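You operate a simulated robot arm through the tools that you are given. There is no shell and no other tool. Be economical: measure what you need, move in short steps, check, and stop when the job is done.

The job below is to be done with a simulated two-armed robot. You get a single attempt, and the scene is never put back.

Task
Stack the tall box marked "57" from the top of the jug table on top of the tall box that says "26". Take the grey knob tin and put it on top of the flat carton. Take the lid off the teal lidded tin on the top of the sample table and lay it down there. Take the bolt on the top of the sample table and put it away on the wall top by the bench. Take the white filter from the top of the sample table and put it on the middle of the sample table. Press the zero button three times. Take the blue flat tag from the low shelf of the door locker and put it on the lower shelf of the shelving. Open the bottom drawer of the grey cabinet. The order is free. Set down upright: bolt, filter.

The check looks at the end state, three seconds after you hand in, the way a careful person would. Anything else that was tipped, shoved, dropped, spilled or broken makes it a failure. A push-on lid holds only when it is set on centred and level and pressed home; a screw cap is set on level and turned clockwise until tight.

Robot
Two 7-joint arms with two-finger parallel grippers on one trunk, on a base that drives. Base frame: it is fixed to the floor where the robot stands at the start and does not move with it; the origin is under the middle of the robot, x ahead of it, y to its left, z up; the surface under the hand at the start is at about z = 0.78. Lengths are in m, angles in degrees, forces in N, time in s.
The left shoulder is at the start at [0.057, 0.182, 1.164], the right one opposite. With the tool pointing down near the work surface each hand reaches from about 0.1 to 0.72 m from the robot's upright axis, wherever it stands, measured 20 degrees to its own side. Places, roughly: bolt (4x3x6 cm) [-1.1, 0.9, 0.8]; bottom drawer of the grey cabinet [0.7, 2.6, 0.1]; filter [-1, 2, 0.75]; flat carton (16x12x5 cm) [0.4, 0, 0.3]; flat tag [2.25, -2, 0.5]; grey knob tin (10x10x6 cm) [0.3, 0.2, 0.8]; lidded tin [-1, 0.75, 0.75]; lower shelf of the shelving (109x22 cm) [2.32, 0.84, 1.36]; middle of the sample table [-1, 0.7, 0.8]; tall box [0.5, 0.25, 0.75]; wall top by the bench (22x44 cm) [-0.96, -1.06, 0.7]; zero button [-1.1, 2.2, 0.8]. Payload 3.91 kg a hand.
The TCP of each hand is the grasp point between the finger pads, 0.03 m short of the fingertips. In the tool frame z runs along the fingers and y along their closing line. The gripper opens to 0.11 m. The fingers are 0.02 m wide and 0.01 m thick; the gripper's body (0.048 by 0.112 m) begins 0.055 m behind the TCP.
Orientation is that of the tool frame in the base frame, as a unit quaternion [w, x, y, z]. With the fingers straight down and closing along the base's y, the tool's x points along the base's -x, its y along +y and its z along -z.

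Tools
- The arms move only by the tool servo_tool. It takes "left_series", "right_series" or both (then of equal length, played together; a hand with none holds still); each is a list of rows, each a list of 7 numbers: the shift along the tool's x, y, z in units of 40 mm (1.0 is 40 mm), then the turn, a rotation vector about the tool's x, y, z in units of 5 degrees (1.0 is 5 degrees), then the gripper command, from -1 (fully open) to 1 (shut), values between in proportion. In form: [[dx, dy, dz, rx, ry, rz, fingers], ...]. A call has 1 to 20 rows; each row shifts and turns the commanded pose from where the row before left it, along the tool's axes as they then stand. A call with a number of a shift or a turn outside -1 to 1 is refused whole. Each row takes 0.2 s and may step no farther than 0.05 m and 8.6 degrees from the row before; otherwise, or with a gripper value out of range, the whole call is refused. A pose out of reach is approached as far as the arm can. The call stops where the force on the tool passes 40 N (or 10 N more than at its start, if that is more) or the arm is blocked; 0.2 s more then pass. The fingers move at their own pace (about 0.072 m/s each) and stop on an object; they squeeze with about 28 N. The grip force told is the motor's: it shows also when the fingers shut on nothing. Time passes only in rows, and 0.2 s behind the last, so rows that do not move let the fingers close. It gives the time, the measured TCP pose, the force on the tool (base axes), the opening and the grip force at its end, in the units of the frame above (readings bear some noise), with the torque about the TCP (base axes, N m) and any sound that the robot's microphone picked up.
- Cameras (640 x 400 px; columns grow to the right, rows downward): "scene" is now at [0.1585, 0.0779, 1.3561]; the picture's right is [0.82, -0.58, 0.00], its down [-0.38, -0.54, -0.75] and it looks along [0.43, 0.61, -0.66] (base axes); focal length 214 px, centre (320, 200). "left" rides on the left gripper at [0.072, -0.017, -0.103] in its tool frame; the picture's right is [0.23, 0.97, 0.00], its down [-0.76, 0.18, -0.62] and it looks along [-0.61, 0.14, 0.78] (tool axes); focal length 222 px, centre (320, 200). "right" rides on the right gripper at [0.072, 0.017, -0.103] in its tool frame; the picture's right is [-0.23, 0.97, 0.00], its down [-0.76, -0.18, -0.62] and it looks along [-0.61, -0.14, 0.78] (tool axes); focal length 222 px, centre (320, 200). There is no depth. A picture from a camera that has moved, and an enlarged one, comes with that camera's place and axes in the base frame and with its lens. The place of the scene camera against the robot may be out by one fixed shift of up to 0.025 m in any direction.
- grab_frame(camera): a new picture of that camera. It takes no simulated time.
- lift_body(by): slides the trunk up (or, below 0, down) by that many m; the arms and the scene camera ride with it, the base frame stays. It gives what a move gives, with no picture.
- drive_base(legs): drives the robot by 1 to 6 legs, each [ahead, left, turn to the left] in m, m and degrees, along the robot's own axes; the way and the turn of a leg run together, so that a leg with both is an arc; at most 1.5 m and 180 degrees a leg. The arms and the cameras ride along, it lands a little off, and it stops where it bumps. It gives what a move gives.
- pan_tilt(pan, tilt): turns the head with the scene camera to pan (to the left, within 80 degrees either way) and tilt (down, from -29 to 69), counted from straight ahead of the robot. It gives what a move gives.
- close_up(camera, box): a new picture of the part [left, top, right, bottom] of that camera's present view, enlarged. It takes no simulated time.
- job_done(): hands the job in; it is judged then, once.

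Go step by step. Nothing tells you exact positions but the pictures and the camera data: compare them with the known pose of the tool, close in by small moves and look again before you grip or let go. The budget is 196 turns and 192 pictures, counting those below and the enlarged ones. Unless the task says otherwise, let go and move clear before handing in.

The tools are called after ">>>" as a command line: name --argument value ..., lists and objects as JSON in quotes. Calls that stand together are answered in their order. servo_tool: Moves the arms, as the interface text tells. Its arguments: {"type":"object","properties":{"left_series":{"type":"array","items":{"type":"array","items":{"type":"number"}}},"right_series":{"type":"array","items":{"type":"array","items":{"type":"number"}}}},"required":[]} The other tools are called the same way: lift_body (by) slides the trunk up or down; drive_base (legs) drives the base; pan_tilt (pan, tilt) turns the head that bears the scene camera; grab_frame (camera) takes a picture; close_up (camera, box) takes an enlarged picture of a part of a camera's view; job_done () hands the job in.

At the start:

```text
time_s: 0.0
left_eef_pos: [0.3518, 0.4357, 1.1754]
left_ee_rot: [0.0, -0.001, 1.0, 0.0]
left_wrist_force: [-0.3, -0.8, 0.1]
left_wrist_torque: [0.01, 0.0, 0.0]
left_grip_width: 0.1101
left_finger_force: 0.0
right_eef_pos: [0.3639, 0.019, 1.2013]
right_ee_rot: [0.0, 0.0, 1.0, 0.0]
right_wrist_force: [-0.6, 0.5, 0.4]
right_wrist_torque: [-0.03, -0.04, 0.03]
right_grip_width: 0.1097
right_finger_force: 0.0
trunk travel left (down, up): [-0.425, 0.089]
robot x, y, heading: [-0.0022, -0.0001, 0.3]
head pan, tilt: [54.7, 41.3]
```

scene: 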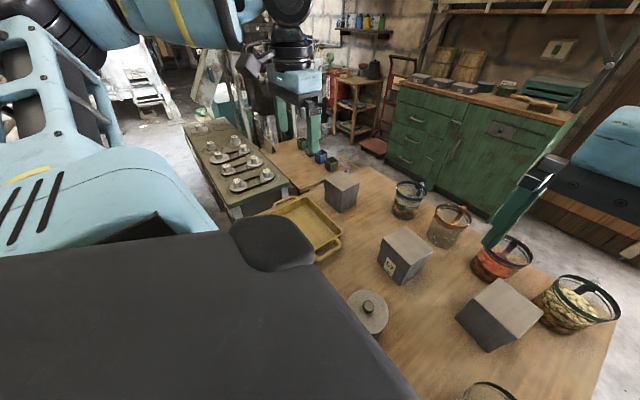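
right: 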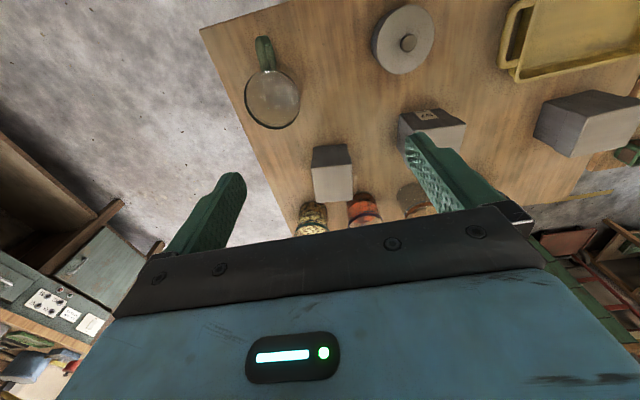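
left: 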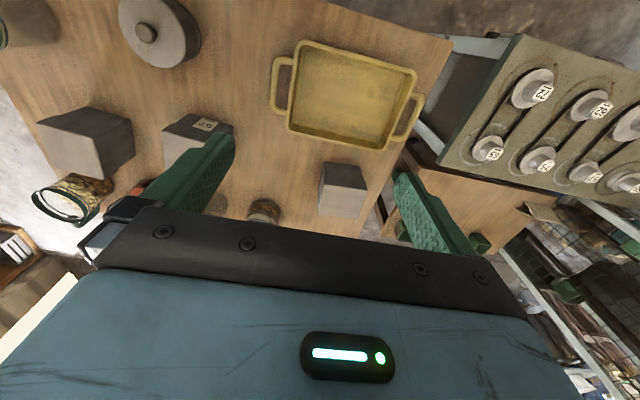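

I see the jug table ahead with several grey boxes, a knob tin and jugs. First I take close-ups to read the labels.

>>> close_up --camera "scene" --box '[300, 160, 620, 360]'

>>> close_up --camera "left" --box '[0, 0, 480, 260]'

>>> close_up --camera "right" --box '[200, 0, 640, 260]'

```text
2.00 times, centred on (460, 260) of scene
camera zoom: at [0.1585, 0.0779, 1.3561], right [0.82, -0.58, 0.0], down [-0.38, -0.54, -0.75], along [0.43, 0.61, -0.66], focal length 429 px, centre (40, 80)
```

zoom: 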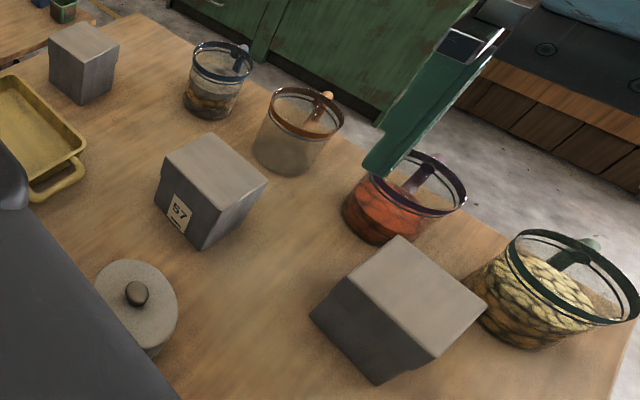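

```text
1.33 times, centred on (240, 130) of left
camera zoom: at [0.2799, 0.4196, 1.2788], right [-0.23, 0.97, 0.0], down [0.76, 0.18, 0.62], along [0.61, 0.14, -0.78], focal length 296 px, centre (427, 293)
```

zoom: 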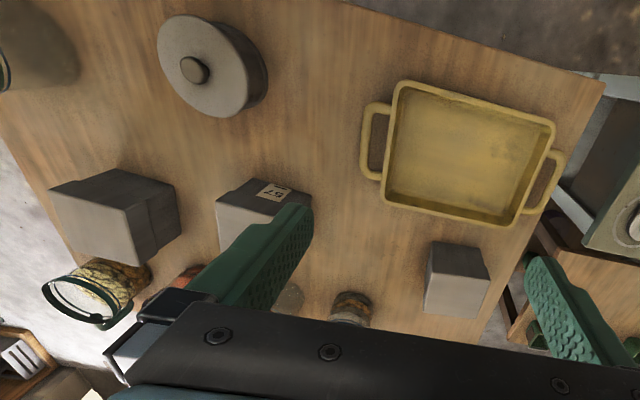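

```text
1.45 times, centred on (420, 130) of right
camera zoom: at [0.2925, 0.0358, 1.3058], right [0.23, 0.97, 0.0], down [0.76, -0.18, 0.62], along [0.61, -0.14, -0.78], focal length 323 px, centre (174, 302)
```

zoom: 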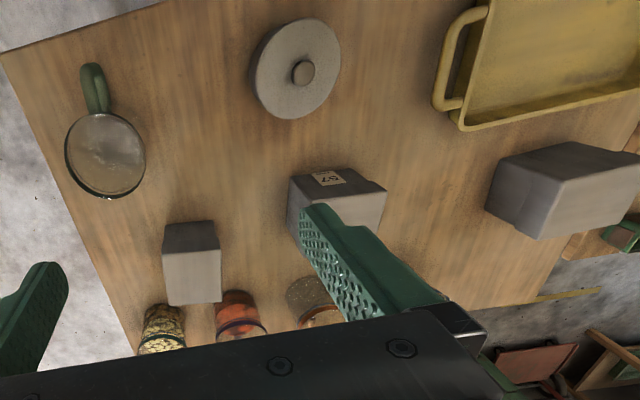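

Box "57" is near (0.58,0.25) with its label toward the robot. The other two boxes show no label from here, so I'll survey with the head.

>>> pan_tilt --pan 0 --tilt 55

>>> grab_frame --camera "scene"

>>> pan_tilt --pan -60 --tilt 25

>>> grab_frame --camera "scene"

>>> pan_tilt --pan 0 --tilt 10

>>> grab_frame --camera "scene"

>>> pan_tilt --pan 75 --tilt 20

>>> grab_frame --camera "scene"

```text
time_s: 1.2
left_eef_pos: [0.3504, 0.4361, 1.1762]
left_ee_rot: [0.0, 0.001, 1.0, -0.001]
left_wrist_force: [0.3, -0.3, -0.4]
left_wrist_torque: [0.01, 0.0, 0.05]
left_grip_width: 0.1098
left_finger_force: 0.1
right_eef_pos: [0.364, 0.0193, 1.2016]
right_ee_rot: [-0.001, 0.001, 1.0, 0.0]
right_wrist_force: [-0.8, 0.5, -0.6]
right_wrist_torque: [0.0, -0.01, -0.01]
right_grip_width: 0.1102
right_finger_force: 0.0
trunk travel left (down, up): [-0.425, 0.089]
robot x, y, heading: [-0.0018, -0.0028, 0.1]
head pan, tilt: [0.0, 55.0]
```

```text
185 pictures are left
camera scene: at [0.182, 0.0093, 1.3373], right [0.0, -1.0, 0.0], down [-0.82, 0.0, -0.57], along [0.57, 0.0, -0.82], focal length 214 px, centre (320, 200)
```

scene: 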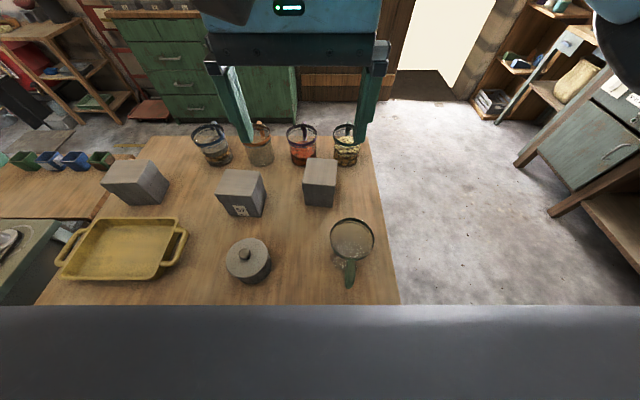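

```text
time_s: 2.5
left_eef_pos: [0.3518, 0.4349, 1.1762]
left_ee_rot: [0.001, 0.0, 1.0, 0.0]
left_wrist_force: [-0.5, 0.2, -0.3]
left_wrist_torque: [0.02, 0.03, 0.02]
left_grip_width: 0.11
left_finger_force: 0.1
right_eef_pos: [0.3644, 0.0186, 1.2018]
right_ee_rot: [0.0, 0.001, 1.0, 0.0]
right_wrist_force: [-0.3, -0.8, 0.0]
right_wrist_torque: [0.03, 0.03, -0.03]
right_grip_width: 0.1101
right_finger_force: 0.1
trunk travel left (down, up): [-0.425, 0.089]
robot x, y, heading: [-0.0005, -0.0042, 0.2]
head pan, tilt: [-60.0, 25.0]
```

```text
184 pictures are left
camera scene: at [0.1561, -0.0706, 1.3813], right [-0.87, -0.5, 0.0], down [-0.21, 0.37, -0.91], along [0.45, -0.78, -0.42], focal length 214 px, centre (320, 200)
```

scene: 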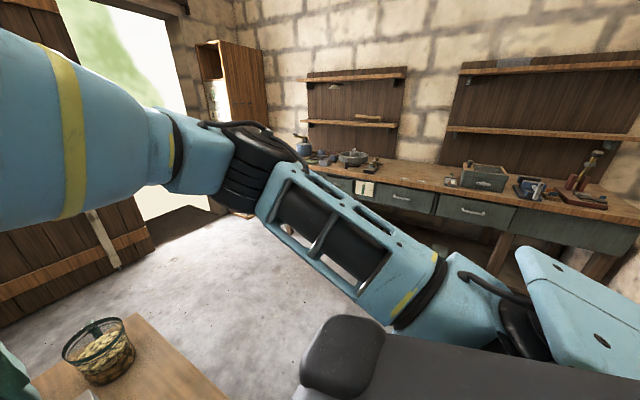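

```text
time_s: 3.8
left_eef_pos: [0.3519, 0.4351, 1.176]
left_ee_rot: [-0.001, 0.0, 1.0, 0.0]
left_wrist_force: [0.0, -0.1, -0.2]
left_wrist_torque: [0.01, 0.04, 0.02]
left_grip_width: 0.11
left_finger_force: 0.1
right_eef_pos: [0.3657, 0.0189, 1.201]
right_ee_rot: [0.0, 0.0, 1.0, 0.0]
right_wrist_force: [1.2, 0.4, -0.4]
right_wrist_torque: [-0.01, 0.0, 0.05]
right_grip_width: 0.1102
right_finger_force: 0.0
trunk travel left (down, up): [-0.425, 0.089]
robot x, y, heading: [0.0005, 0.0017, -0.1]
head pan, tilt: [0.0, 10.0]
```

```text
183 pictures are left
camera scene: at [0.2029, 0.0091, 1.4057], right [0.0, -1.0, 0.0], down [-0.17, 0.0, -0.98], along [0.98, 0.0, -0.17], focal length 214 px, centre (320, 200)
```

scene: 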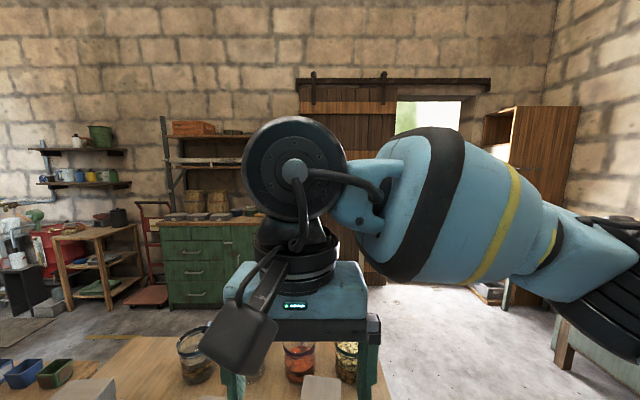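

```text
time_s: 5.3
left_eef_pos: [0.351, 0.4354, 1.175]
left_ee_rot: [0.0, -0.001, 1.0, 0.0]
left_wrist_force: [0.2, -0.8, 0.9]
left_wrist_torque: [0.02, 0.02, 0.05]
left_grip_width: 0.1097
left_finger_force: 0.1
right_eef_pos: [0.3652, 0.0195, 1.2018]
right_ee_rot: [0.0, 0.001, 1.0, 0.001]
right_wrist_force: [-0.4, 0.4, -0.2]
right_wrist_torque: [-0.02, -0.03, -0.01]
right_grip_width: 0.1101
right_finger_force: 0.1
trunk travel left (down, up): [-0.425, 0.089]
robot x, y, heading: [-0.001, 0.0001, 0.2]
head pan, tilt: [75.0, 20.0]
```

```text
182 pictures are left
camera scene: at [0.1341, 0.0991, 1.3894], right [0.97, -0.26, 0.0], down [-0.09, -0.33, -0.94], along [0.24, 0.91, -0.34], focal length 214 px, centre (320, 200)
```

scene: 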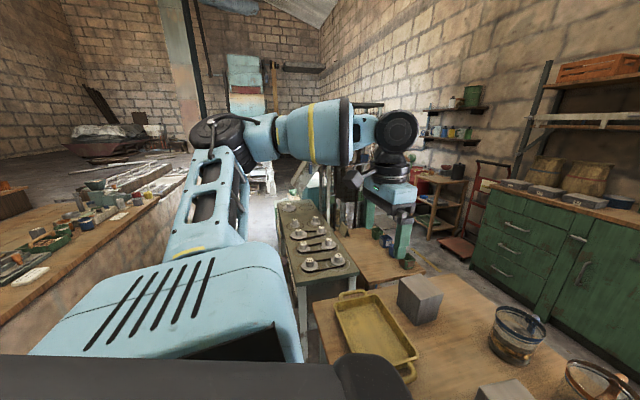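

The table right edge is near y=-0.15; locker is past it by the door. I'll back off a bit and look under the table and around before driving to the locker.

>>> drive_base --legs '[[-0.3, 0, 0], [0, -0.8, 0]]'

>>> pan_tilt --pan 35 --tilt 45

>>> grab_frame --camera "scene"

>>> pan_tilt --pan -10 --tilt 25

>>> grab_frame --camera "scene"

```text
time_s: 14.3
left_eef_pos: [0.0575, -0.365, 1.1755]
left_ee_rot: [0.0, 0.002, 1.0, 0.0]
left_wrist_force: [-0.2, -0.3, -0.5]
left_wrist_torque: [-0.01, 0.0, 0.0]
left_grip_width: 0.1099
left_finger_force: 0.1
right_eef_pos: [0.0712, -0.782, 1.2003]
right_ee_rot: [0.0, 0.001, 1.0, 0.0]
right_wrist_force: [0.5, -0.2, -0.1]
right_wrist_torque: [0.01, -0.03, 0.0]
right_grip_width: 0.1101
right_finger_force: 0.1
trunk travel left (down, up): [-0.425, 0.089]
robot x, y, heading: [-0.2931, -0.8006, -0.1]
head pan, tilt: [75.0, 20.0]
```

```text
time_s: 15.4
left_eef_pos: [0.0586, -0.3643, 1.1741]
left_ee_rot: [0.0, 0.001, 1.0, 0.0]
left_wrist_force: [-0.4, 0.1, 0.4]
left_wrist_torque: [-0.02, 0.01, 0.0]
left_grip_width: 0.1099
left_finger_force: 0.1
right_eef_pos: [0.0712, -0.7811, 1.2008]
right_ee_rot: [0.0, 0.0, 1.0, 0.0]
right_wrist_force: [0.0, 0.5, 0.8]
right_wrist_torque: [0.01, 0.02, -0.03]
right_grip_width: 0.1101
right_finger_force: 0.1
trunk travel left (down, up): [-0.425, 0.089]
robot x, y, heading: [-0.2896, -0.7969, -0.1]
head pan, tilt: [35.0, 45.0]
```

```text
181 pictures are left
camera scene: at [-0.1182, -0.7433, 1.3508], right [0.57, -0.82, 0.0], down [-0.58, -0.4, -0.71], along [0.58, 0.4, -0.71], focal length 214 px, centre (320, 200)
```

scene: 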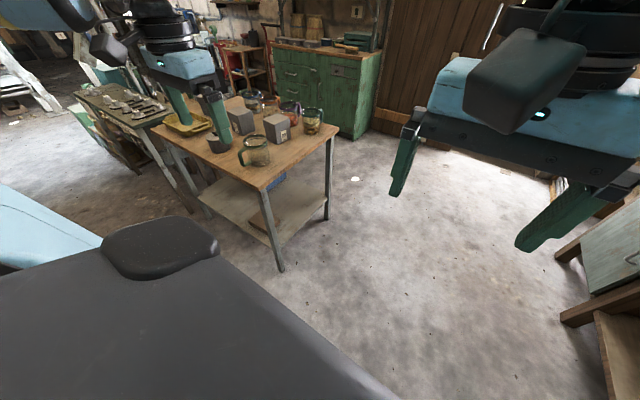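

```text
time_s: 16.5
left_eef_pos: [0.0566, -0.3645, 1.1749]
left_ee_rot: [-0.001, 0.001, 1.0, -0.001]
left_wrist_force: [0.0, -0.4, 1.1]
left_wrist_torque: [0.0, -0.01, 0.01]
left_grip_width: 0.1099
left_finger_force: 0.1
right_eef_pos: [0.07, -0.7818, 1.2023]
right_ee_rot: [0.0, 0.001, 1.0, 0.0]
right_wrist_force: [-0.7, -0.4, 0.0]
right_wrist_torque: [-0.02, 0.0, 0.02]
right_grip_width: 0.1099
right_finger_force: 0.1
trunk travel left (down, up): [-0.425, 0.089]
robot x, y, heading: [-0.2931, -0.7988, -0.3]
head pan, tilt: [-10.0, 25.0]
```

```text
180 pictures are left
camera scene: at [-0.0941, -0.806, 1.3813], right [-0.18, -0.98, 0.0], down [-0.42, 0.07, -0.91], along [0.89, -0.16, -0.42], focal length 214 px, centre (320, 200)
```

scene: 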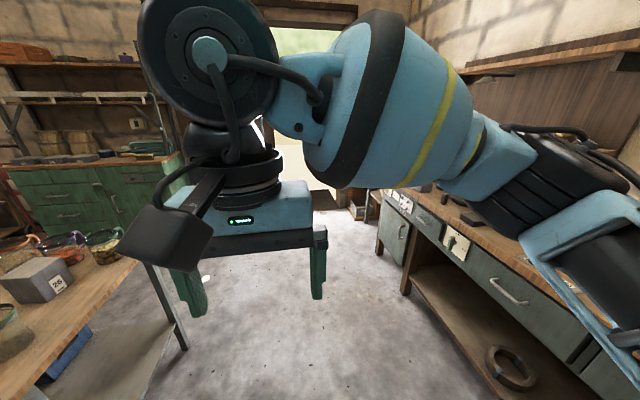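

The rightmost box shows a label on its right face, and a low shelf under the table holds the flat carton. I'll enlarge.

>>> close_up --camera "scene" --box '[0, 230, 200, 400]'

>>> pan_tilt --pan 35 --tilt 45

>>> close_up --camera "scene" --box '[150, 80, 350, 280]'

```text
2.35 times, centred on (100, 315) of scene
camera zoom: at [-0.0941, -0.806, 1.3813], right [-0.18, -0.98, 0.0], down [-0.42, 0.07, -0.91], along [0.89, -0.16, -0.42], focal length 505 px, centre (838, -71)
```

zoom: 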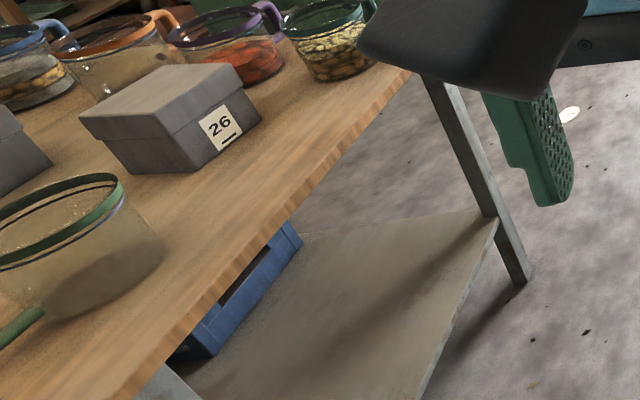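

```text
time_s: 17.6
left_eef_pos: [0.0579, -0.3641, 1.1754]
left_ee_rot: [0.0, 0.002, 1.0, 0.0]
left_wrist_force: [0.7, 0.1, -0.1]
left_wrist_torque: [0.02, 0.02, 0.02]
left_grip_width: 0.1102
left_finger_force: 0.0
right_eef_pos: [0.0703, -0.7809, 1.2016]
right_ee_rot: [-0.001, 0.001, 1.0, 0.001]
right_wrist_force: [0.5, 0.1, 0.0]
right_wrist_torque: [0.02, 0.01, 0.02]
right_grip_width: 0.1101
right_finger_force: 0.1
trunk travel left (down, up): [-0.425, 0.089]
robot x, y, heading: [-0.2946, -0.7975, -0.2]
head pan, tilt: [35.0, 45.0]
```

```text
2.00 times, centred on (250, 180) of scene
camera zoom: at [-0.1181, -0.7435, 1.3508], right [0.57, -0.82, 0.0], down [-0.58, -0.4, -0.71], along [0.58, 0.4, -0.71], focal length 429 px, centre (460, 240)
```

zoom: 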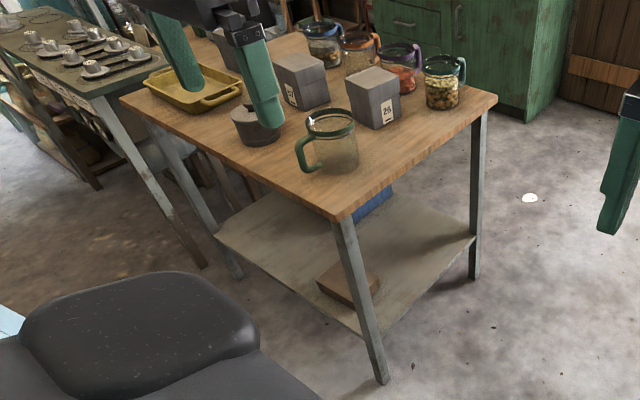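

Box "26" is the right box (about 0.62, 0.0); the carton is on the low table shelf near (0.38, 0.04). Now I drive along the aisle toward the locker for the tag.

>>> drive_base --legs '[[1.4, 0, 0], [0, 0, -45]]'

>>> pan_tilt --pan 0 --tilt 35

>>> grab_frame --camera "scene"

>>> pan_tilt --pan 75 --tilt 15

>>> grab_frame --camera "scene"

```text
time_s: 26.7
left_eef_pos: [1.6635, -0.739, 1.1747]
left_ee_rot: [0.0, 0.384, 0.923, 0.0]
left_wrist_force: [-0.1, 0.1, -0.3]
left_wrist_torque: [-0.02, -0.01, -0.01]
left_grip_width: 0.1101
left_finger_force: 0.0
right_eef_pos: [1.378, -1.0441, 1.2013]
right_ee_rot: [0.0, 0.383, 0.924, -0.001]
right_wrist_force: [-0.6, -0.1, -0.4]
right_wrist_torque: [-0.02, 0.01, -0.02]
right_grip_width: 0.11
right_finger_force: 0.0
trunk travel left (down, up): [-0.425, 0.089]
robot x, y, heading: [1.1088, -0.8012, -45.3]
head pan, tilt: [35.0, 45.0]
```

```text
time_s: 27.7
left_eef_pos: [1.6649, -0.7404, 1.1758]
left_ee_rot: [0.0, 0.383, 0.924, 0.0]
left_wrist_force: [-0.1, 0.0, -0.1]
left_wrist_torque: [-0.02, -0.02, -0.01]
left_grip_width: 0.1101
left_finger_force: 0.1
right_eef_pos: [1.3773, -1.0431, 1.2012]
right_ee_rot: [0.0, 0.384, 0.923, 0.0]
right_wrist_force: [-0.1, 0.7, -1.0]
right_wrist_torque: [-0.01, -0.01, 0.02]
right_grip_width: 0.11
right_finger_force: 0.1
trunk travel left (down, up): [-0.425, 0.089]
robot x, y, heading: [1.1111, -0.7986, -45.1]
head pan, tilt: [0.0, 35.0]
```

```text
177 pictures are left
camera scene: at [1.2493, -0.9229, 1.3655], right [-0.71, -0.71, 0.0], down [-0.41, 0.41, -0.82], along [0.58, -0.58, -0.57], focal length 214 px, centre (320, 200)
```

scene: 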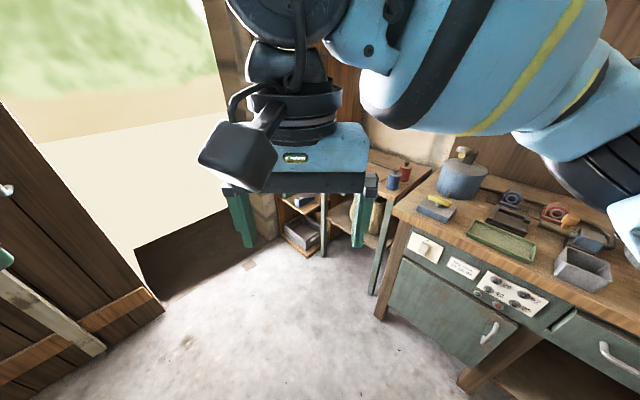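

```text
time_s: 29.2
left_eef_pos: [1.6628, -0.7391, 1.1747]
left_ee_rot: [0.0, 0.383, 0.924, 0.0]
left_wrist_force: [0.4, 0.0, 0.9]
left_wrist_torque: [0.0, -0.02, -0.02]
left_grip_width: 0.11
left_finger_force: 0.0
right_eef_pos: [1.3774, -1.0433, 1.2016]
right_ee_rot: [0.0, 0.383, 0.924, 0.0]
right_wrist_force: [0.5, -0.6, 0.0]
right_wrist_torque: [0.01, -0.01, -0.02]
right_grip_width: 0.11
right_finger_force: 0.1
trunk travel left (down, up): [-0.425, 0.089]
robot x, y, heading: [1.1065, -0.7978, -45.2]
head pan, tilt: [75.0, 15.0]
```

```text
176 pictures are left
camera scene: at [1.2682, -0.8141, 1.3975], right [0.5, -0.87, 0.0], down [-0.22, -0.13, -0.97], along [0.84, 0.48, -0.26], focal length 214 px, centre (320, 200)
```

scene: 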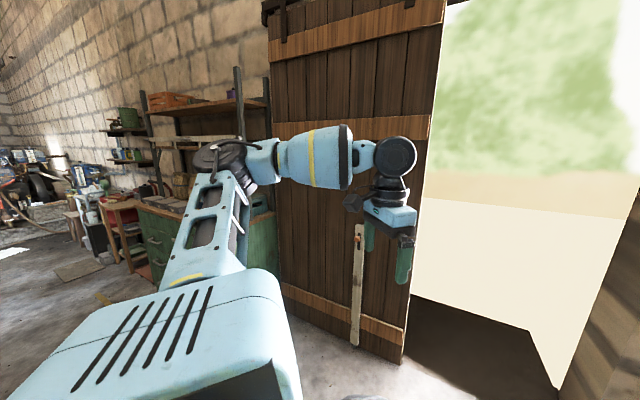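

The locker is seen between the right gripper's fingers. I enlarge it.

>>> pan_tilt --pan 0 --tilt 35

>>> close_up --camera "scene" --box '[220, 160, 420, 285]'

>>> grab_frame --camera "right"

```text
time_s: 30.7
left_eef_pos: [1.6647, -0.7398, 1.1753]
left_ee_rot: [0.0, 0.384, 0.923, 0.0]
left_wrist_force: [-0.1, -0.1, 0.0]
left_wrist_torque: [0.0, -0.02, 0.0]
left_grip_width: 0.1099
left_finger_force: 0.1
right_eef_pos: [1.3773, -1.043, 1.2023]
right_ee_rot: [0.0, 0.383, 0.924, -0.001]
right_wrist_force: [-0.1, 0.1, 0.3]
right_wrist_torque: [-0.01, 0.03, 0.0]
right_grip_width: 0.11
right_finger_force: 0.1
trunk travel left (down, up): [-0.425, 0.089]
robot x, y, heading: [1.1035, -0.7984, -45.3]
head pan, tilt: [0.0, 35.0]
```

```text
3.20 times, centred on (320, 222) of scene
camera zoom: at [1.2493, -0.9229, 1.3656], right [-0.71, -0.71, 0.0], down [-0.4, 0.41, -0.82], along [0.58, -0.58, -0.57], focal length 686 px, centre (320, 128)
```

zoom: 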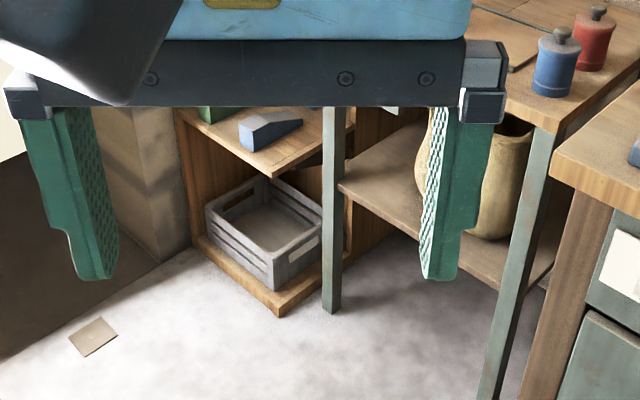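

```text
174 pictures are left
camera right: at [1.3387, -0.9797, 1.3058], right [0.85, 0.53, 0.0], down [0.41, -0.66, 0.62], along [0.33, -0.53, -0.78], focal length 222 px, centre (320, 200)
```

right: 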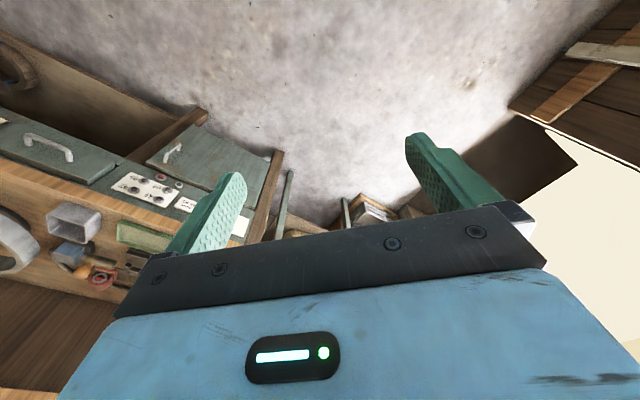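

The low locker shelf (z≈0.5) shows a blue flat item. I'll drive closer, turn a bit, and lower the trunk for a better view.

>>> drive_base --legs '[[0.15, 0.25, 0], [0, 0, -20]]'

>>> lift_body --by -0.35

>>> pan_tilt --pan 25 --tilt 28

>>> grab_frame --camera "scene"

```text
time_s: 34.5
left_eef_pos: [1.93, -0.8715, 1.1745]
left_ee_rot: [0.001, 0.541, 0.841, 0.0]
left_wrist_force: [0.4, -0.1, -0.3]
left_wrist_torque: [0.04, -0.04, 0.02]
left_grip_width: 0.1099
left_finger_force: 0.1
right_eef_pos: [1.5565, -1.0544, 1.2027]
right_ee_rot: [0.001, 0.541, 0.841, 0.0]
right_wrist_force: [-0.2, -0.5, 0.4]
right_wrist_torque: [0.0, 0.0, -0.01]
right_grip_width: 0.11
right_finger_force: 0.0
trunk travel left (down, up): [-0.425, 0.089]
robot x, y, heading: [1.3887, -0.7318, -65.7]
head pan, tilt: [0.0, 35.0]
```

```text
time_s: 37.1
left_eef_pos: [1.9316, -0.8739, 0.8752]
left_ee_rot: [-0.003, 0.542, 0.841, 0.003]
left_wrist_force: [-0.1, 0.2, -0.1]
left_wrist_torque: [-0.03, -0.05, -0.01]
left_grip_width: 0.1098
left_finger_force: 0.0
right_eef_pos: [1.5582, -1.0642, 0.8963]
right_ee_rot: [-0.005, 0.549, 0.836, -0.002]
right_wrist_force: [1.4, -8.5, -6.2]
right_wrist_torque: [0.27, -0.13, 0.13]
right_grip_width: 0.1098
right_finger_force: 0.1
trunk travel left (down, up): [-0.128, 0.387]
robot x, y, heading: [1.3849, -0.7306, -65.8]
head pan, tilt: [0.0, 35.0]
stopped: the force on the tool passed its limit at 60 N (the readings are from after the stop); the commanded pose is now the measured one
```

```text
time_s: 38.0
left_eef_pos: [1.9307, -0.8726, 0.8748]
left_ee_rot: [-0.003, 0.542, 0.84, 0.002]
left_wrist_force: [0.1, -0.3, 0.9]
left_wrist_torque: [0.0, -0.01, -0.01]
left_grip_width: 0.1101
left_finger_force: 0.1
right_eef_pos: [1.5572, -1.0625, 0.8986]
right_ee_rot: [-0.004, 0.549, 0.836, -0.002]
right_wrist_force: [-0.5, -0.1, 0.0]
right_wrist_torque: [-0.01, 0.01, 0.01]
right_grip_width: 0.1098
right_finger_force: 0.0
trunk travel left (down, up): [-0.128, 0.387]
robot x, y, heading: [1.3858, -0.729, -66.0]
head pan, tilt: [25.0, 28.0]
```

```text
173 pictures are left
camera scene: at [1.5509, -0.9687, 1.052], right [-0.65, -0.76, 0.0], down [-0.36, 0.31, -0.88], along [0.67, -0.58, -0.47], focal length 214 px, centre (320, 200)
```

scene: 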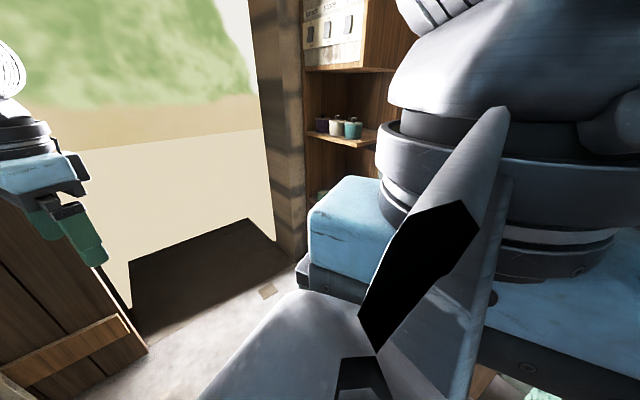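

Lowering was stopped with a force on the right arm. I look around to see what touched.

>>> pan_tilt --pan -50 --tilt 45

>>> grab_frame --camera "scene"

>>> grab_frame --camera "right"

>>> grab_frame --camera "left"

```text
time_s: 39.5
left_eef_pos: [1.9317, -0.8741, 0.8743]
left_ee_rot: [-0.004, 0.542, 0.841, 0.003]
left_wrist_force: [1.4, 0.8, -0.5]
left_wrist_torque: [0.01, 0.0, 0.0]
left_grip_width: 0.11
left_finger_force: 0.0
right_eef_pos: [1.5572, -1.0686, 0.8934]
right_ee_rot: [-0.012, 0.554, 0.833, -0.003]
right_wrist_force: [-15.3, -41.6, -29.4]
right_wrist_torque: [1.99, -2.37, 2.39]
right_grip_width: 0.1099
right_finger_force: 0.0
trunk travel left (down, up): [-0.128, 0.387]
robot x, y, heading: [1.388, -0.7311, -65.5]
head pan, tilt: [-50.0, 45.0]
```

```text
172 pictures are left
camera scene: at [1.5005, -0.9941, 1.0378], right [-0.98, -0.22, 0.0], down [-0.13, 0.59, -0.8], along [0.17, -0.78, -0.6], focal length 214 px, centre (320, 200)
```

scene: 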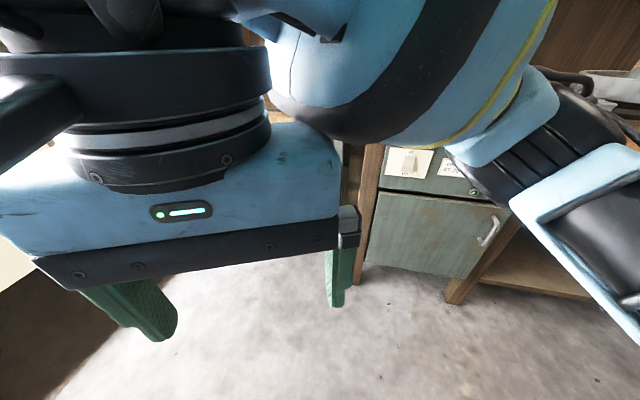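

```text
171 pictures are left
camera right: at [1.5467, -0.996, 0.999], right [0.99, 0.17, -0.02], down [0.14, -0.78, 0.61], along [0.09, -0.61, -0.79], focal length 222 px, centre (320, 200)
```

right: 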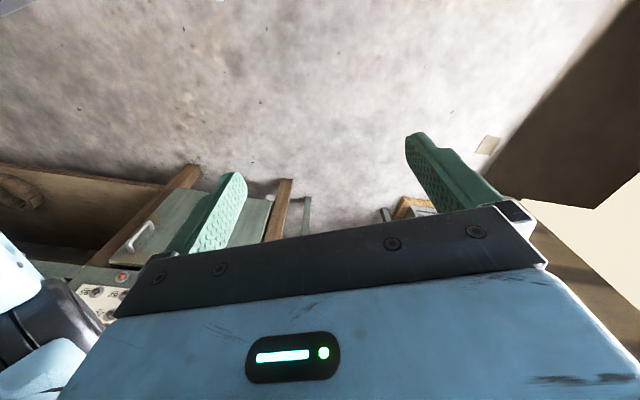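

```text
170 pictures are left
camera left: at [1.8867, -0.8148, 0.9792], right [0.79, 0.61, 0.0], down [0.48, -0.63, 0.62], along [0.38, -0.49, -0.79], focal length 222 px, centre (320, 200)
```

left: 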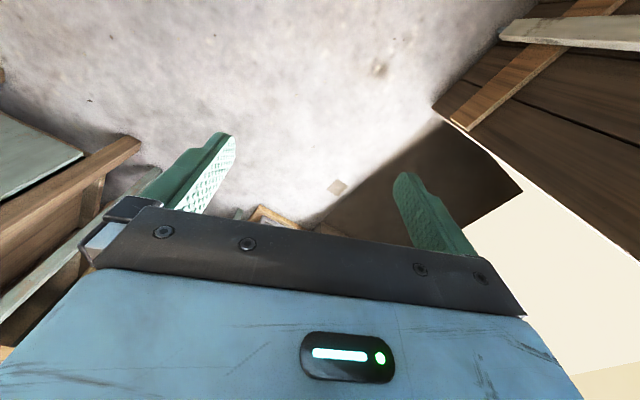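

The head is pressing against the right hand. I move the right hand ahead and to the right, clear of it.

>>> servo_tool --right_series '[[-1, 0, 0, 0, 0, 0, -1], [-1, 0, 0, 0, 0, 0, -1], [-0.7, -0.7, 0, 0, 0, 0, -1], [0, -1, 0, 0, 0, 0, -1], [0, -1, 0, 0, 0, 0, -1], [0, -1, 0, 0, 0, 0, -1]]'

>>> pan_tilt --pan 25 --tilt 28

>>> grab_frame --camera "scene"

```text
time_s: 40.9
left_eef_pos: [1.9298, -0.8733, 0.875]
left_ee_rot: [-0.004, 0.541, 0.841, 0.002]
left_wrist_force: [-0.5, 0.6, 0.0]
left_wrist_torque: [-0.05, -0.01, 0.02]
left_grip_width: 0.1097
left_finger_force: 0.0
right_eef_pos: [1.464, -1.2219, 0.8997]
right_ee_rot: [-0.004, 0.548, 0.836, -0.003]
right_wrist_force: [-0.6, -0.5, 0.0]
right_wrist_torque: [0.02, -0.02, 0.02]
right_grip_width: 0.11
right_finger_force: 0.0
trunk travel left (down, up): [-0.128, 0.387]
robot x, y, heading: [1.3908, -0.7317, -65.6]
head pan, tilt: [-50.0, 45.0]
```

```text
time_s: 42.4
left_eef_pos: [1.9305, -0.8729, 0.8756]
left_ee_rot: [-0.004, 0.542, 0.84, 0.002]
left_wrist_force: [0.7, -0.8, 0.4]
left_wrist_torque: [-0.02, 0.01, 0.02]
left_grip_width: 0.1099
left_finger_force: 0.1
right_eef_pos: [1.4642, -1.2222, 0.8993]
right_ee_rot: [-0.004, 0.549, 0.836, -0.001]
right_wrist_force: [1.0, 0.9, -0.5]
right_wrist_torque: [0.06, 0.02, 0.0]
right_grip_width: 0.1099
right_finger_force: 0.1
trunk travel left (down, up): [-0.128, 0.387]
robot x, y, heading: [1.3874, -0.7309, -65.7]
head pan, tilt: [25.0, 28.0]
```

```text
169 pictures are left
camera scene: at [1.5509, -0.9687, 1.052], right [-0.65, -0.76, 0.0], down [-0.36, 0.31, -0.88], along [0.67, -0.58, -0.47], focal length 214 px, centre (320, 200)
```

scene: 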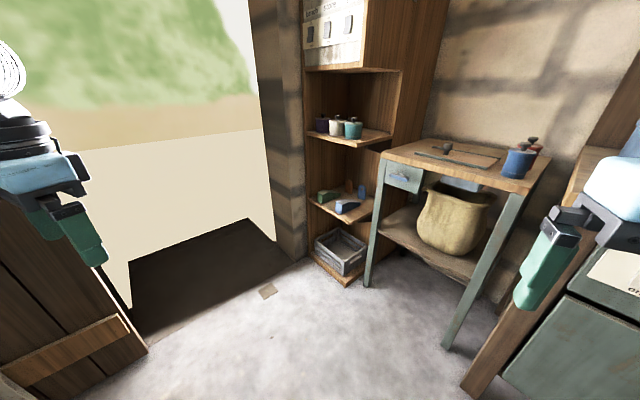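

Now the locker is clear: three shelves, with several small coloured items on the low shelf. I enlarge.

>>> close_up --camera "scene" --box '[290, 100, 410, 290]'

>>> close_up --camera "scene" --box '[300, 170, 390, 226]'

```text
2.11 times, centred on (350, 195) of scene
camera zoom: at [1.5509, -0.9687, 1.052], right [-0.65, -0.76, 0.0], down [-0.36, 0.31, -0.88], along [0.67, -0.58, -0.47], focal length 452 px, centre (257, 210)
```

zoom: 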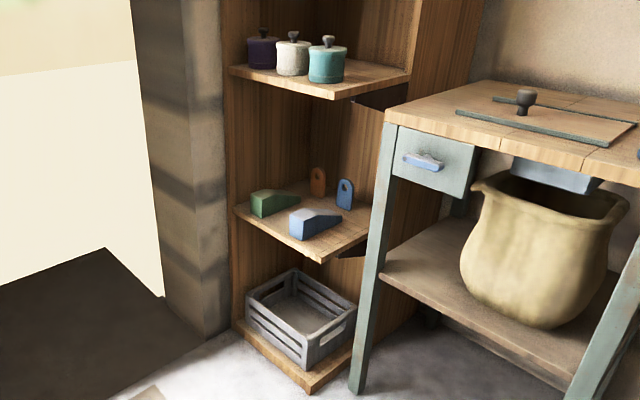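

```text
7.11 times, centred on (345, 198) of scene
camera zoom: at [1.5509, -0.9687, 1.052], right [-0.65, -0.76, 0.0], down [-0.36, 0.31, -0.88], along [0.67, -0.58, -0.47], focal length 1525 px, centre (142, 214)
```

zoom: 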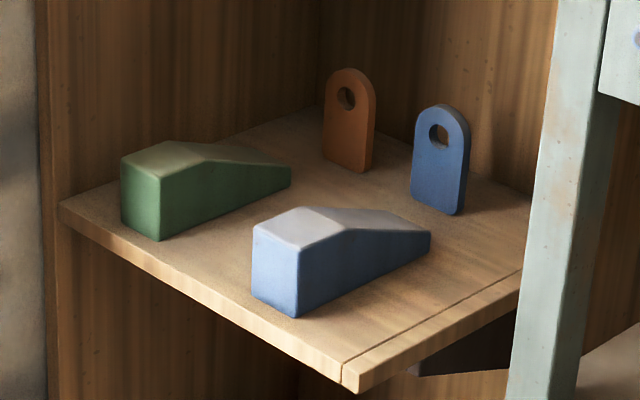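

The blue flat tag with the hole stands at the back of the low shelf (≈2.24,-1.88, shelf z≈0.47), behind the blue wedge. I'll tuck the left hand in and place the robot in front with heading -90.

>>> servo_tool --left_series '[[0, -1, 0, 0, 0, 0, -1], [0, -1, 0, 0, 0, 0, -1], [0, -1, 0, 0, 0, 0, -1], [0, -1, 0, 0, 0, 0, -1], [0, -1, 0, 0, 0, 0, -1]]'

>>> drive_base --legs '[[0.42, 0, 0], [0, 0, -24.3], [0, 0.45, 0]]'

>>> pan_tilt --pan 0 --tilt 30

>>> grab_frame --camera "scene"

```text
time_s: 43.5
left_eef_pos: [1.748, -0.9548, 0.8751]
left_ee_rot: [-0.004, 0.542, 0.84, 0.002]
left_wrist_force: [0.3, 0.4, -0.1]
left_wrist_torque: [0.01, 0.0, 0.03]
left_grip_width: 0.1099
left_finger_force: 0.1
right_eef_pos: [1.4638, -1.2235, 0.8994]
right_ee_rot: [-0.004, 0.549, 0.836, -0.001]
right_wrist_force: [0.6, 0.3, -0.2]
right_wrist_torque: [-0.03, -0.01, -0.01]
right_grip_width: 0.11
right_finger_force: 0.1
trunk travel left (down, up): [-0.128, 0.387]
robot x, y, heading: [1.3873, -0.7325, -65.6]
head pan, tilt: [25.0, 28.0]
```

```text
time_s: 46.3
left_eef_pos: [1.9185, -1.3265, 0.8772]
left_ee_rot: [-0.003, 0.546, 0.838, -0.002]
left_wrist_force: [-0.7, -0.2, -0.3]
left_wrist_torque: [0.0, -0.01, 0.01]
left_grip_width: 0.1102
left_finger_force: 0.2
right_eef_pos: [1.6287, -1.5888, 0.9233]
right_ee_rot: [0.021, 0.554, 0.832, -0.02]
right_wrist_force: [-0.5, -0.2, -0.7]
right_wrist_torque: [-0.02, 0.02, 0.01]
right_grip_width: 0.11
right_finger_force: 0.1
trunk travel left (down, up): [-0.128, 0.387]
robot x, y, heading: [1.5537, -1.1043, -66.3]
head pan, tilt: [25.0, 28.0]
stopped in leg 1: the robot was blocked; the commanded pose is now the measured one
```

```text
time_s: 47.1
left_eef_pos: [1.9178, -1.3261, 0.878]
left_ee_rot: [-0.001, 0.547, 0.837, -0.002]
left_wrist_force: [-0.1, -0.1, 0.5]
left_wrist_torque: [0.0, 0.0, -0.02]
left_grip_width: 0.1097
left_finger_force: 0.0
right_eef_pos: [1.6279, -1.5883, 0.9243]
right_ee_rot: [0.021, 0.554, 0.832, -0.02]
right_wrist_force: [-0.7, 0.5, -0.2]
right_wrist_torque: [-0.02, -0.03, 0.02]
right_grip_width: 0.1103
right_finger_force: 0.1
trunk travel left (down, up): [-0.128, 0.387]
robot x, y, heading: [1.5575, -1.1066, -66.4]
head pan, tilt: [0.0, 30.0]
```

```text
166 pictures are left
camera scene: at [1.6871, -1.3583, 1.0517], right [-0.91, -0.4, 0.0], down [-0.2, 0.45, -0.87], along [0.35, -0.8, -0.49], focal length 214 px, centre (320, 200)
```

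scene: 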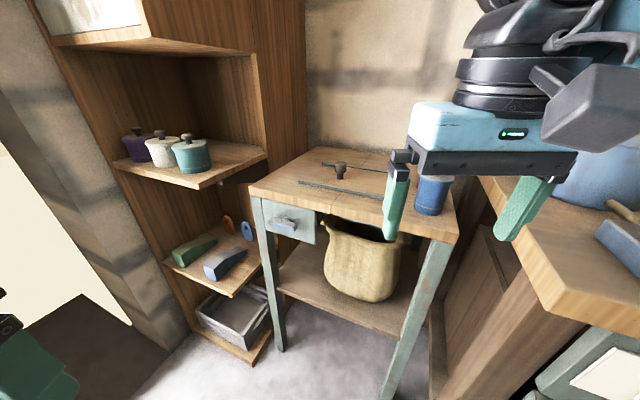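

The right arm touched something near the bench. I back off a little and look at it.

>>> pan_tilt --pan -50 --tilt 35

>>> grab_frame --camera "scene"

>>> drive_base --legs '[[-0.1, 0.05, 0]]'

>>> grab_frame --camera "scene"

```text
time_s: 48.3
left_eef_pos: [1.9166, -1.3269, 0.878]
left_ee_rot: [0.0, 0.545, 0.838, -0.002]
left_wrist_force: [0.0, 0.2, 0.2]
left_wrist_torque: [0.0, -0.01, 0.0]
left_grip_width: 0.1104
left_finger_force: 0.0
right_eef_pos: [1.6277, -1.59, 0.924]
right_ee_rot: [0.021, 0.554, 0.832, -0.02]
right_wrist_force: [0.0, 0.6, 0.0]
right_wrist_torque: [-0.02, 0.0, -0.03]
right_grip_width: 0.1102
right_finger_force: 0.1
trunk travel left (down, up): [-0.128, 0.387]
robot x, y, heading: [1.5565, -1.1052, -66.0]
head pan, tilt: [-50.0, 35.0]
```

```text
165 pictures are left
camera scene: at [1.6114, -1.3548, 1.044], right [-0.9, 0.44, 0.0], down [0.25, 0.51, -0.82], along [-0.36, -0.74, -0.57], focal length 214 px, centre (320, 200)
```

scene: 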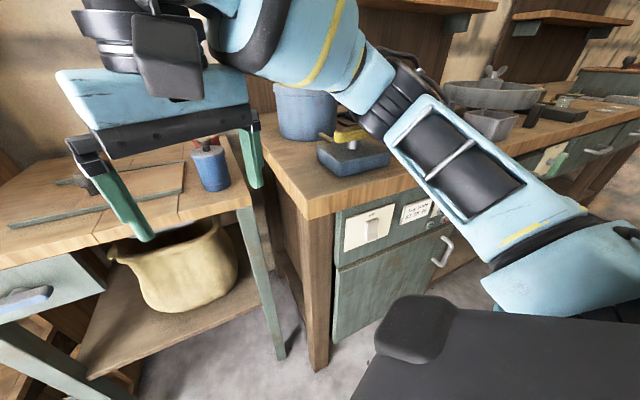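

```text
time_s: 49.5
left_eef_pos: [1.9226, -1.2222, 0.8745]
left_ee_rot: [-0.004, 0.546, 0.838, 0.001]
left_wrist_force: [0.6, 0.0, -0.4]
left_wrist_torque: [0.01, 0.02, 0.0]
left_grip_width: 0.1099
left_finger_force: 0.0
right_eef_pos: [1.6332, -1.485, 0.9156]
right_ee_rot: [0.013, 0.554, 0.832, -0.013]
right_wrist_force: [0.3, 0.2, -0.9]
right_wrist_torque: [-0.04, 0.02, 0.02]
right_grip_width: 0.11
right_finger_force: 0.1
trunk travel left (down, up): [-0.128, 0.387]
robot x, y, heading: [1.5618, -0.9905, -66.3]
head pan, tilt: [-50.0, 35.0]
```

```text
164 pictures are left
camera scene: at [1.616, -1.2521, 1.0411], right [-0.9, 0.44, 0.0], down [0.25, 0.51, -0.82], along [-0.36, -0.74, -0.57], focal length 214 px, centre (320, 200)
```

scene: 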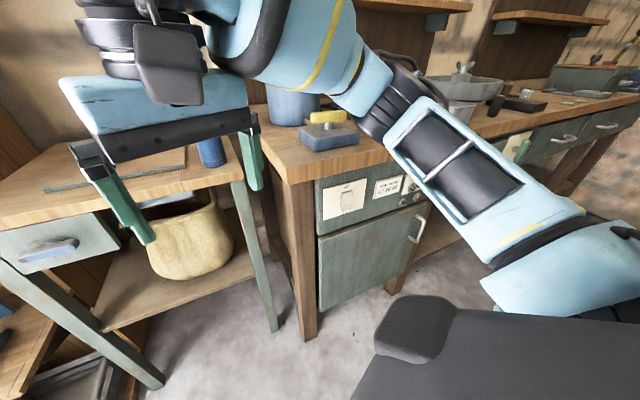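

The bench block may have been nudged; I'll verify later from the original viewpoint. Now turn to -90 and slide left, then ahead to the locker.

>>> drive_base --legs '[[0, 0, -23.7], [0, 0.48, 0], [0.14, 0, 0]]'

>>> pan_tilt --pan 15 --tilt 40

>>> grab_frame --camera "scene"

```text
time_s: 56.3
left_eef_pos: [2.2689, -1.4845, 0.876]
left_ee_rot: [-0.003, 0.705, 0.709, 0.004]
left_wrist_force: [-0.7, 0.0, -0.4]
left_wrist_torque: [0.03, -0.02, 0.01]
left_grip_width: 0.1099
left_finger_force: 0.1
right_eef_pos: [1.897, -1.6088, 0.9141]
right_ee_rot: [0.012, 0.713, 0.701, -0.013]
right_wrist_force: [0.6, -0.7, -0.5]
right_wrist_torque: [-0.03, -0.03, 0.0]
right_grip_width: 0.1101
right_finger_force: 0.0
trunk travel left (down, up): [-0.128, 0.387]
robot x, y, heading: [2.0266, -1.133, -89.7]
head pan, tilt: [-50.0, 35.0]
```

```text
time_s: 57.7
left_eef_pos: [2.2689, -1.4838, 0.8757]
left_ee_rot: [-0.003, 0.705, 0.709, 0.003]
left_wrist_force: [0.4, 0.4, 0.2]
left_wrist_torque: [-0.01, -0.01, 0.0]
left_grip_width: 0.11
left_finger_force: 0.0
right_eef_pos: [1.8988, -1.6092, 0.9145]
right_ee_rot: [0.012, 0.713, 0.701, -0.014]
right_wrist_force: [0.0, 0.8, -0.5]
right_wrist_torque: [0.0, 0.0, -0.03]
right_grip_width: 0.1102
right_finger_force: 0.0
trunk travel left (down, up): [-0.128, 0.387]
robot x, y, heading: [2.0317, -1.1336, -89.8]
head pan, tilt: [15.0, 40.0]
```

```text
163 pictures are left
camera scene: at [2.0625, -1.4105, 1.0335], right [-0.97, -0.26, 0.0], down [-0.17, 0.62, -0.77], along [0.2, -0.74, -0.64], focal length 214 px, centre (320, 200)
```

scene: 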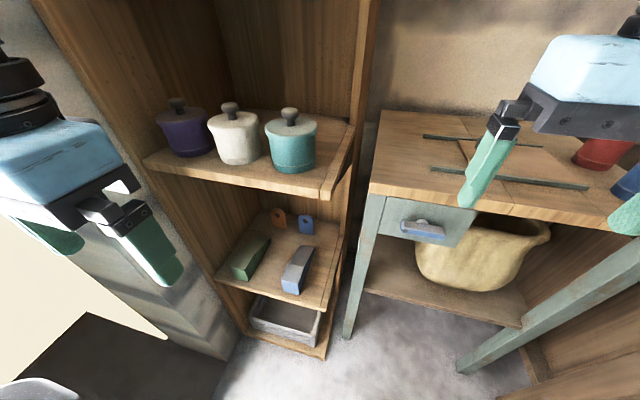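

I take a close-up of the locker shelf from here to triangulate the tag.

>>> close_up --camera "scene" --box '[200, 170, 360, 320]'

```text
2.67 times, centred on (280, 245) of scene
camera zoom: at [2.0625, -1.4105, 1.0335], right [-0.97, -0.26, 0.0], down [-0.17, 0.62, -0.77], along [0.2, -0.74, -0.64], focal length 572 px, centre (427, 80)
```

zoom: 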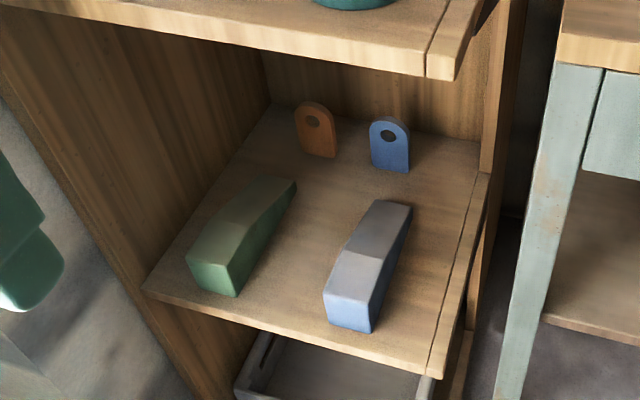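

Tag base is near (2.243,-1.890), shelf z≈0.457, top ≈0.549, face normal to y. I lower the left hand, then tilt it forward (about 40° below horizontal, 10° yaw).

>>> servo_tool --left_series '[[0, 0, 1, 0, 0, 1, -0.2], [0, 0, 1, 0, 0, 1, -0.2], [0, 0, 1, 0, 0, 0, -0.2], [0, 0, 1, 0, 0, 0, -0.2], [0, 0, 1, 0, 0, 0, -0.2], [0, 0, 0, 0, -1, 0, -0.2], [0, 0, 0, 0, -1, 0, -0.2], [0, 0, 0, 0, -1, 0, -0.2], [0, 0, 0, 0, -1, 0, -0.2], [0, 0, 0, 0, -1, 0, -0.2], [0, 0, 0, 0, -1, 0, -0.2], [0, 0, 0, 0, -1, 0, -0.2], [0, 0, 0, 0, -1, 0, -0.2], [0, 0, 0, 0, -1, 0, -0.2], [0, 0, 0, 0, -1, 0, -0.2]]'

>>> grab_frame --camera "left"

>>> grab_frame --camera "scene"

```text
time_s: 60.9
left_eef_pos: [2.2629, -1.6459, 0.6728]
left_ee_rot: [0.269, 0.694, 0.586, -0.321]
left_wrist_force: [0.0, -0.1, -0.6]
left_wrist_torque: [0.01, -0.01, -0.04]
left_grip_width: 0.0661
left_finger_force: 0.0
left hand out of reach, approached as far as the arm can: row 3, 4, 5, 6, 7, 8, 9, 10, 11, 12, 13, 14, 15
right_eef_pos: [1.8969, -1.6095, 0.914]
right_ee_rot: [0.011, 0.713, 0.701, -0.014]
right_wrist_force: [0.8, -0.2, 0.9]
right_wrist_torque: [0.04, -0.01, -0.01]
right_grip_width: 0.1101
right_finger_force: 0.1
trunk travel left (down, up): [-0.128, 0.387]
robot x, y, heading: [2.033, -1.1314, -89.5]
head pan, tilt: [15.0, 40.0]
```

```text
161 pictures are left
camera left: at [2.2681, -1.5174, 0.6853], right [0.98, -0.02, -0.18], down [0.17, -0.05, 0.98], along [-0.03, -1.0, -0.04], focal length 222 px, centre (320, 200)
```

left: 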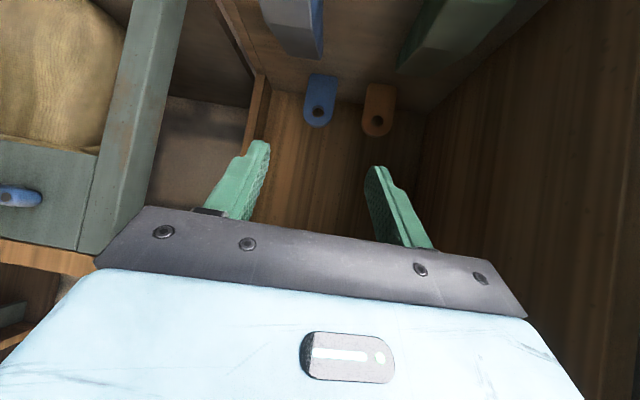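

```text
160 pictures are left
camera scene: at [2.0627, -1.4106, 1.0334], right [-0.96, -0.26, 0.0], down [-0.17, 0.62, -0.77], along [0.2, -0.74, -0.64], focal length 214 px, centre (320, 200)
```

scene: 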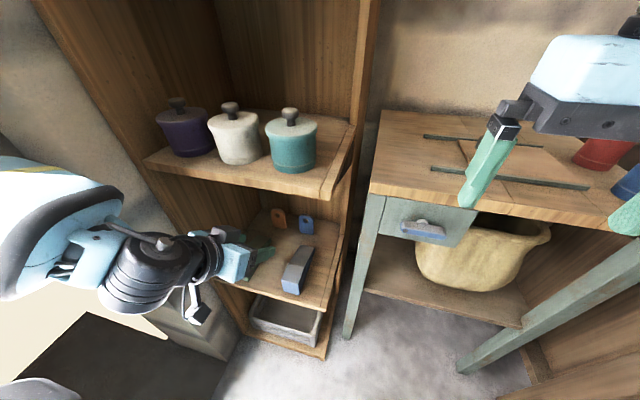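

The tilt worked. I step toward the pre-grasp point and check where the hand ends up.

>>> servo_tool --left_series '[[-0.23, 0.11, 0.8, 0, 0, 0, -0.2], [-0.23, 0.11, 0.8, 0, 0, 0, -0.2], [-0.23, 0.11, 0.8, 0, 0, 0, -0.2]]'

```text
time_s: 61.9
left_eef_pos: [2.2666, -1.7225, 0.6566]
left_ee_rot: [0.285, 0.683, 0.586, -0.331]
left_wrist_force: [0.3, 0.1, 0.1]
left_wrist_torque: [0.01, -0.02, -0.02]
left_grip_width: 0.0661
left_finger_force: 0.1
right_eef_pos: [1.8986, -1.5927, 0.9214]
right_ee_rot: [0.018, 0.708, 0.705, -0.016]
right_wrist_force: [0.0, -0.2, -0.1]
right_wrist_torque: [0.01, -0.01, -0.02]
right_grip_width: 0.1101
right_finger_force: 0.0
trunk travel left (down, up): [-0.128, 0.387]
robot x, y, heading: [2.0282, -1.1298, -89.1]
head pan, tilt: [15.0, 40.0]
stopped in row 3 (left hand): the arm was blocked; the commanded pose is now the measured one
```

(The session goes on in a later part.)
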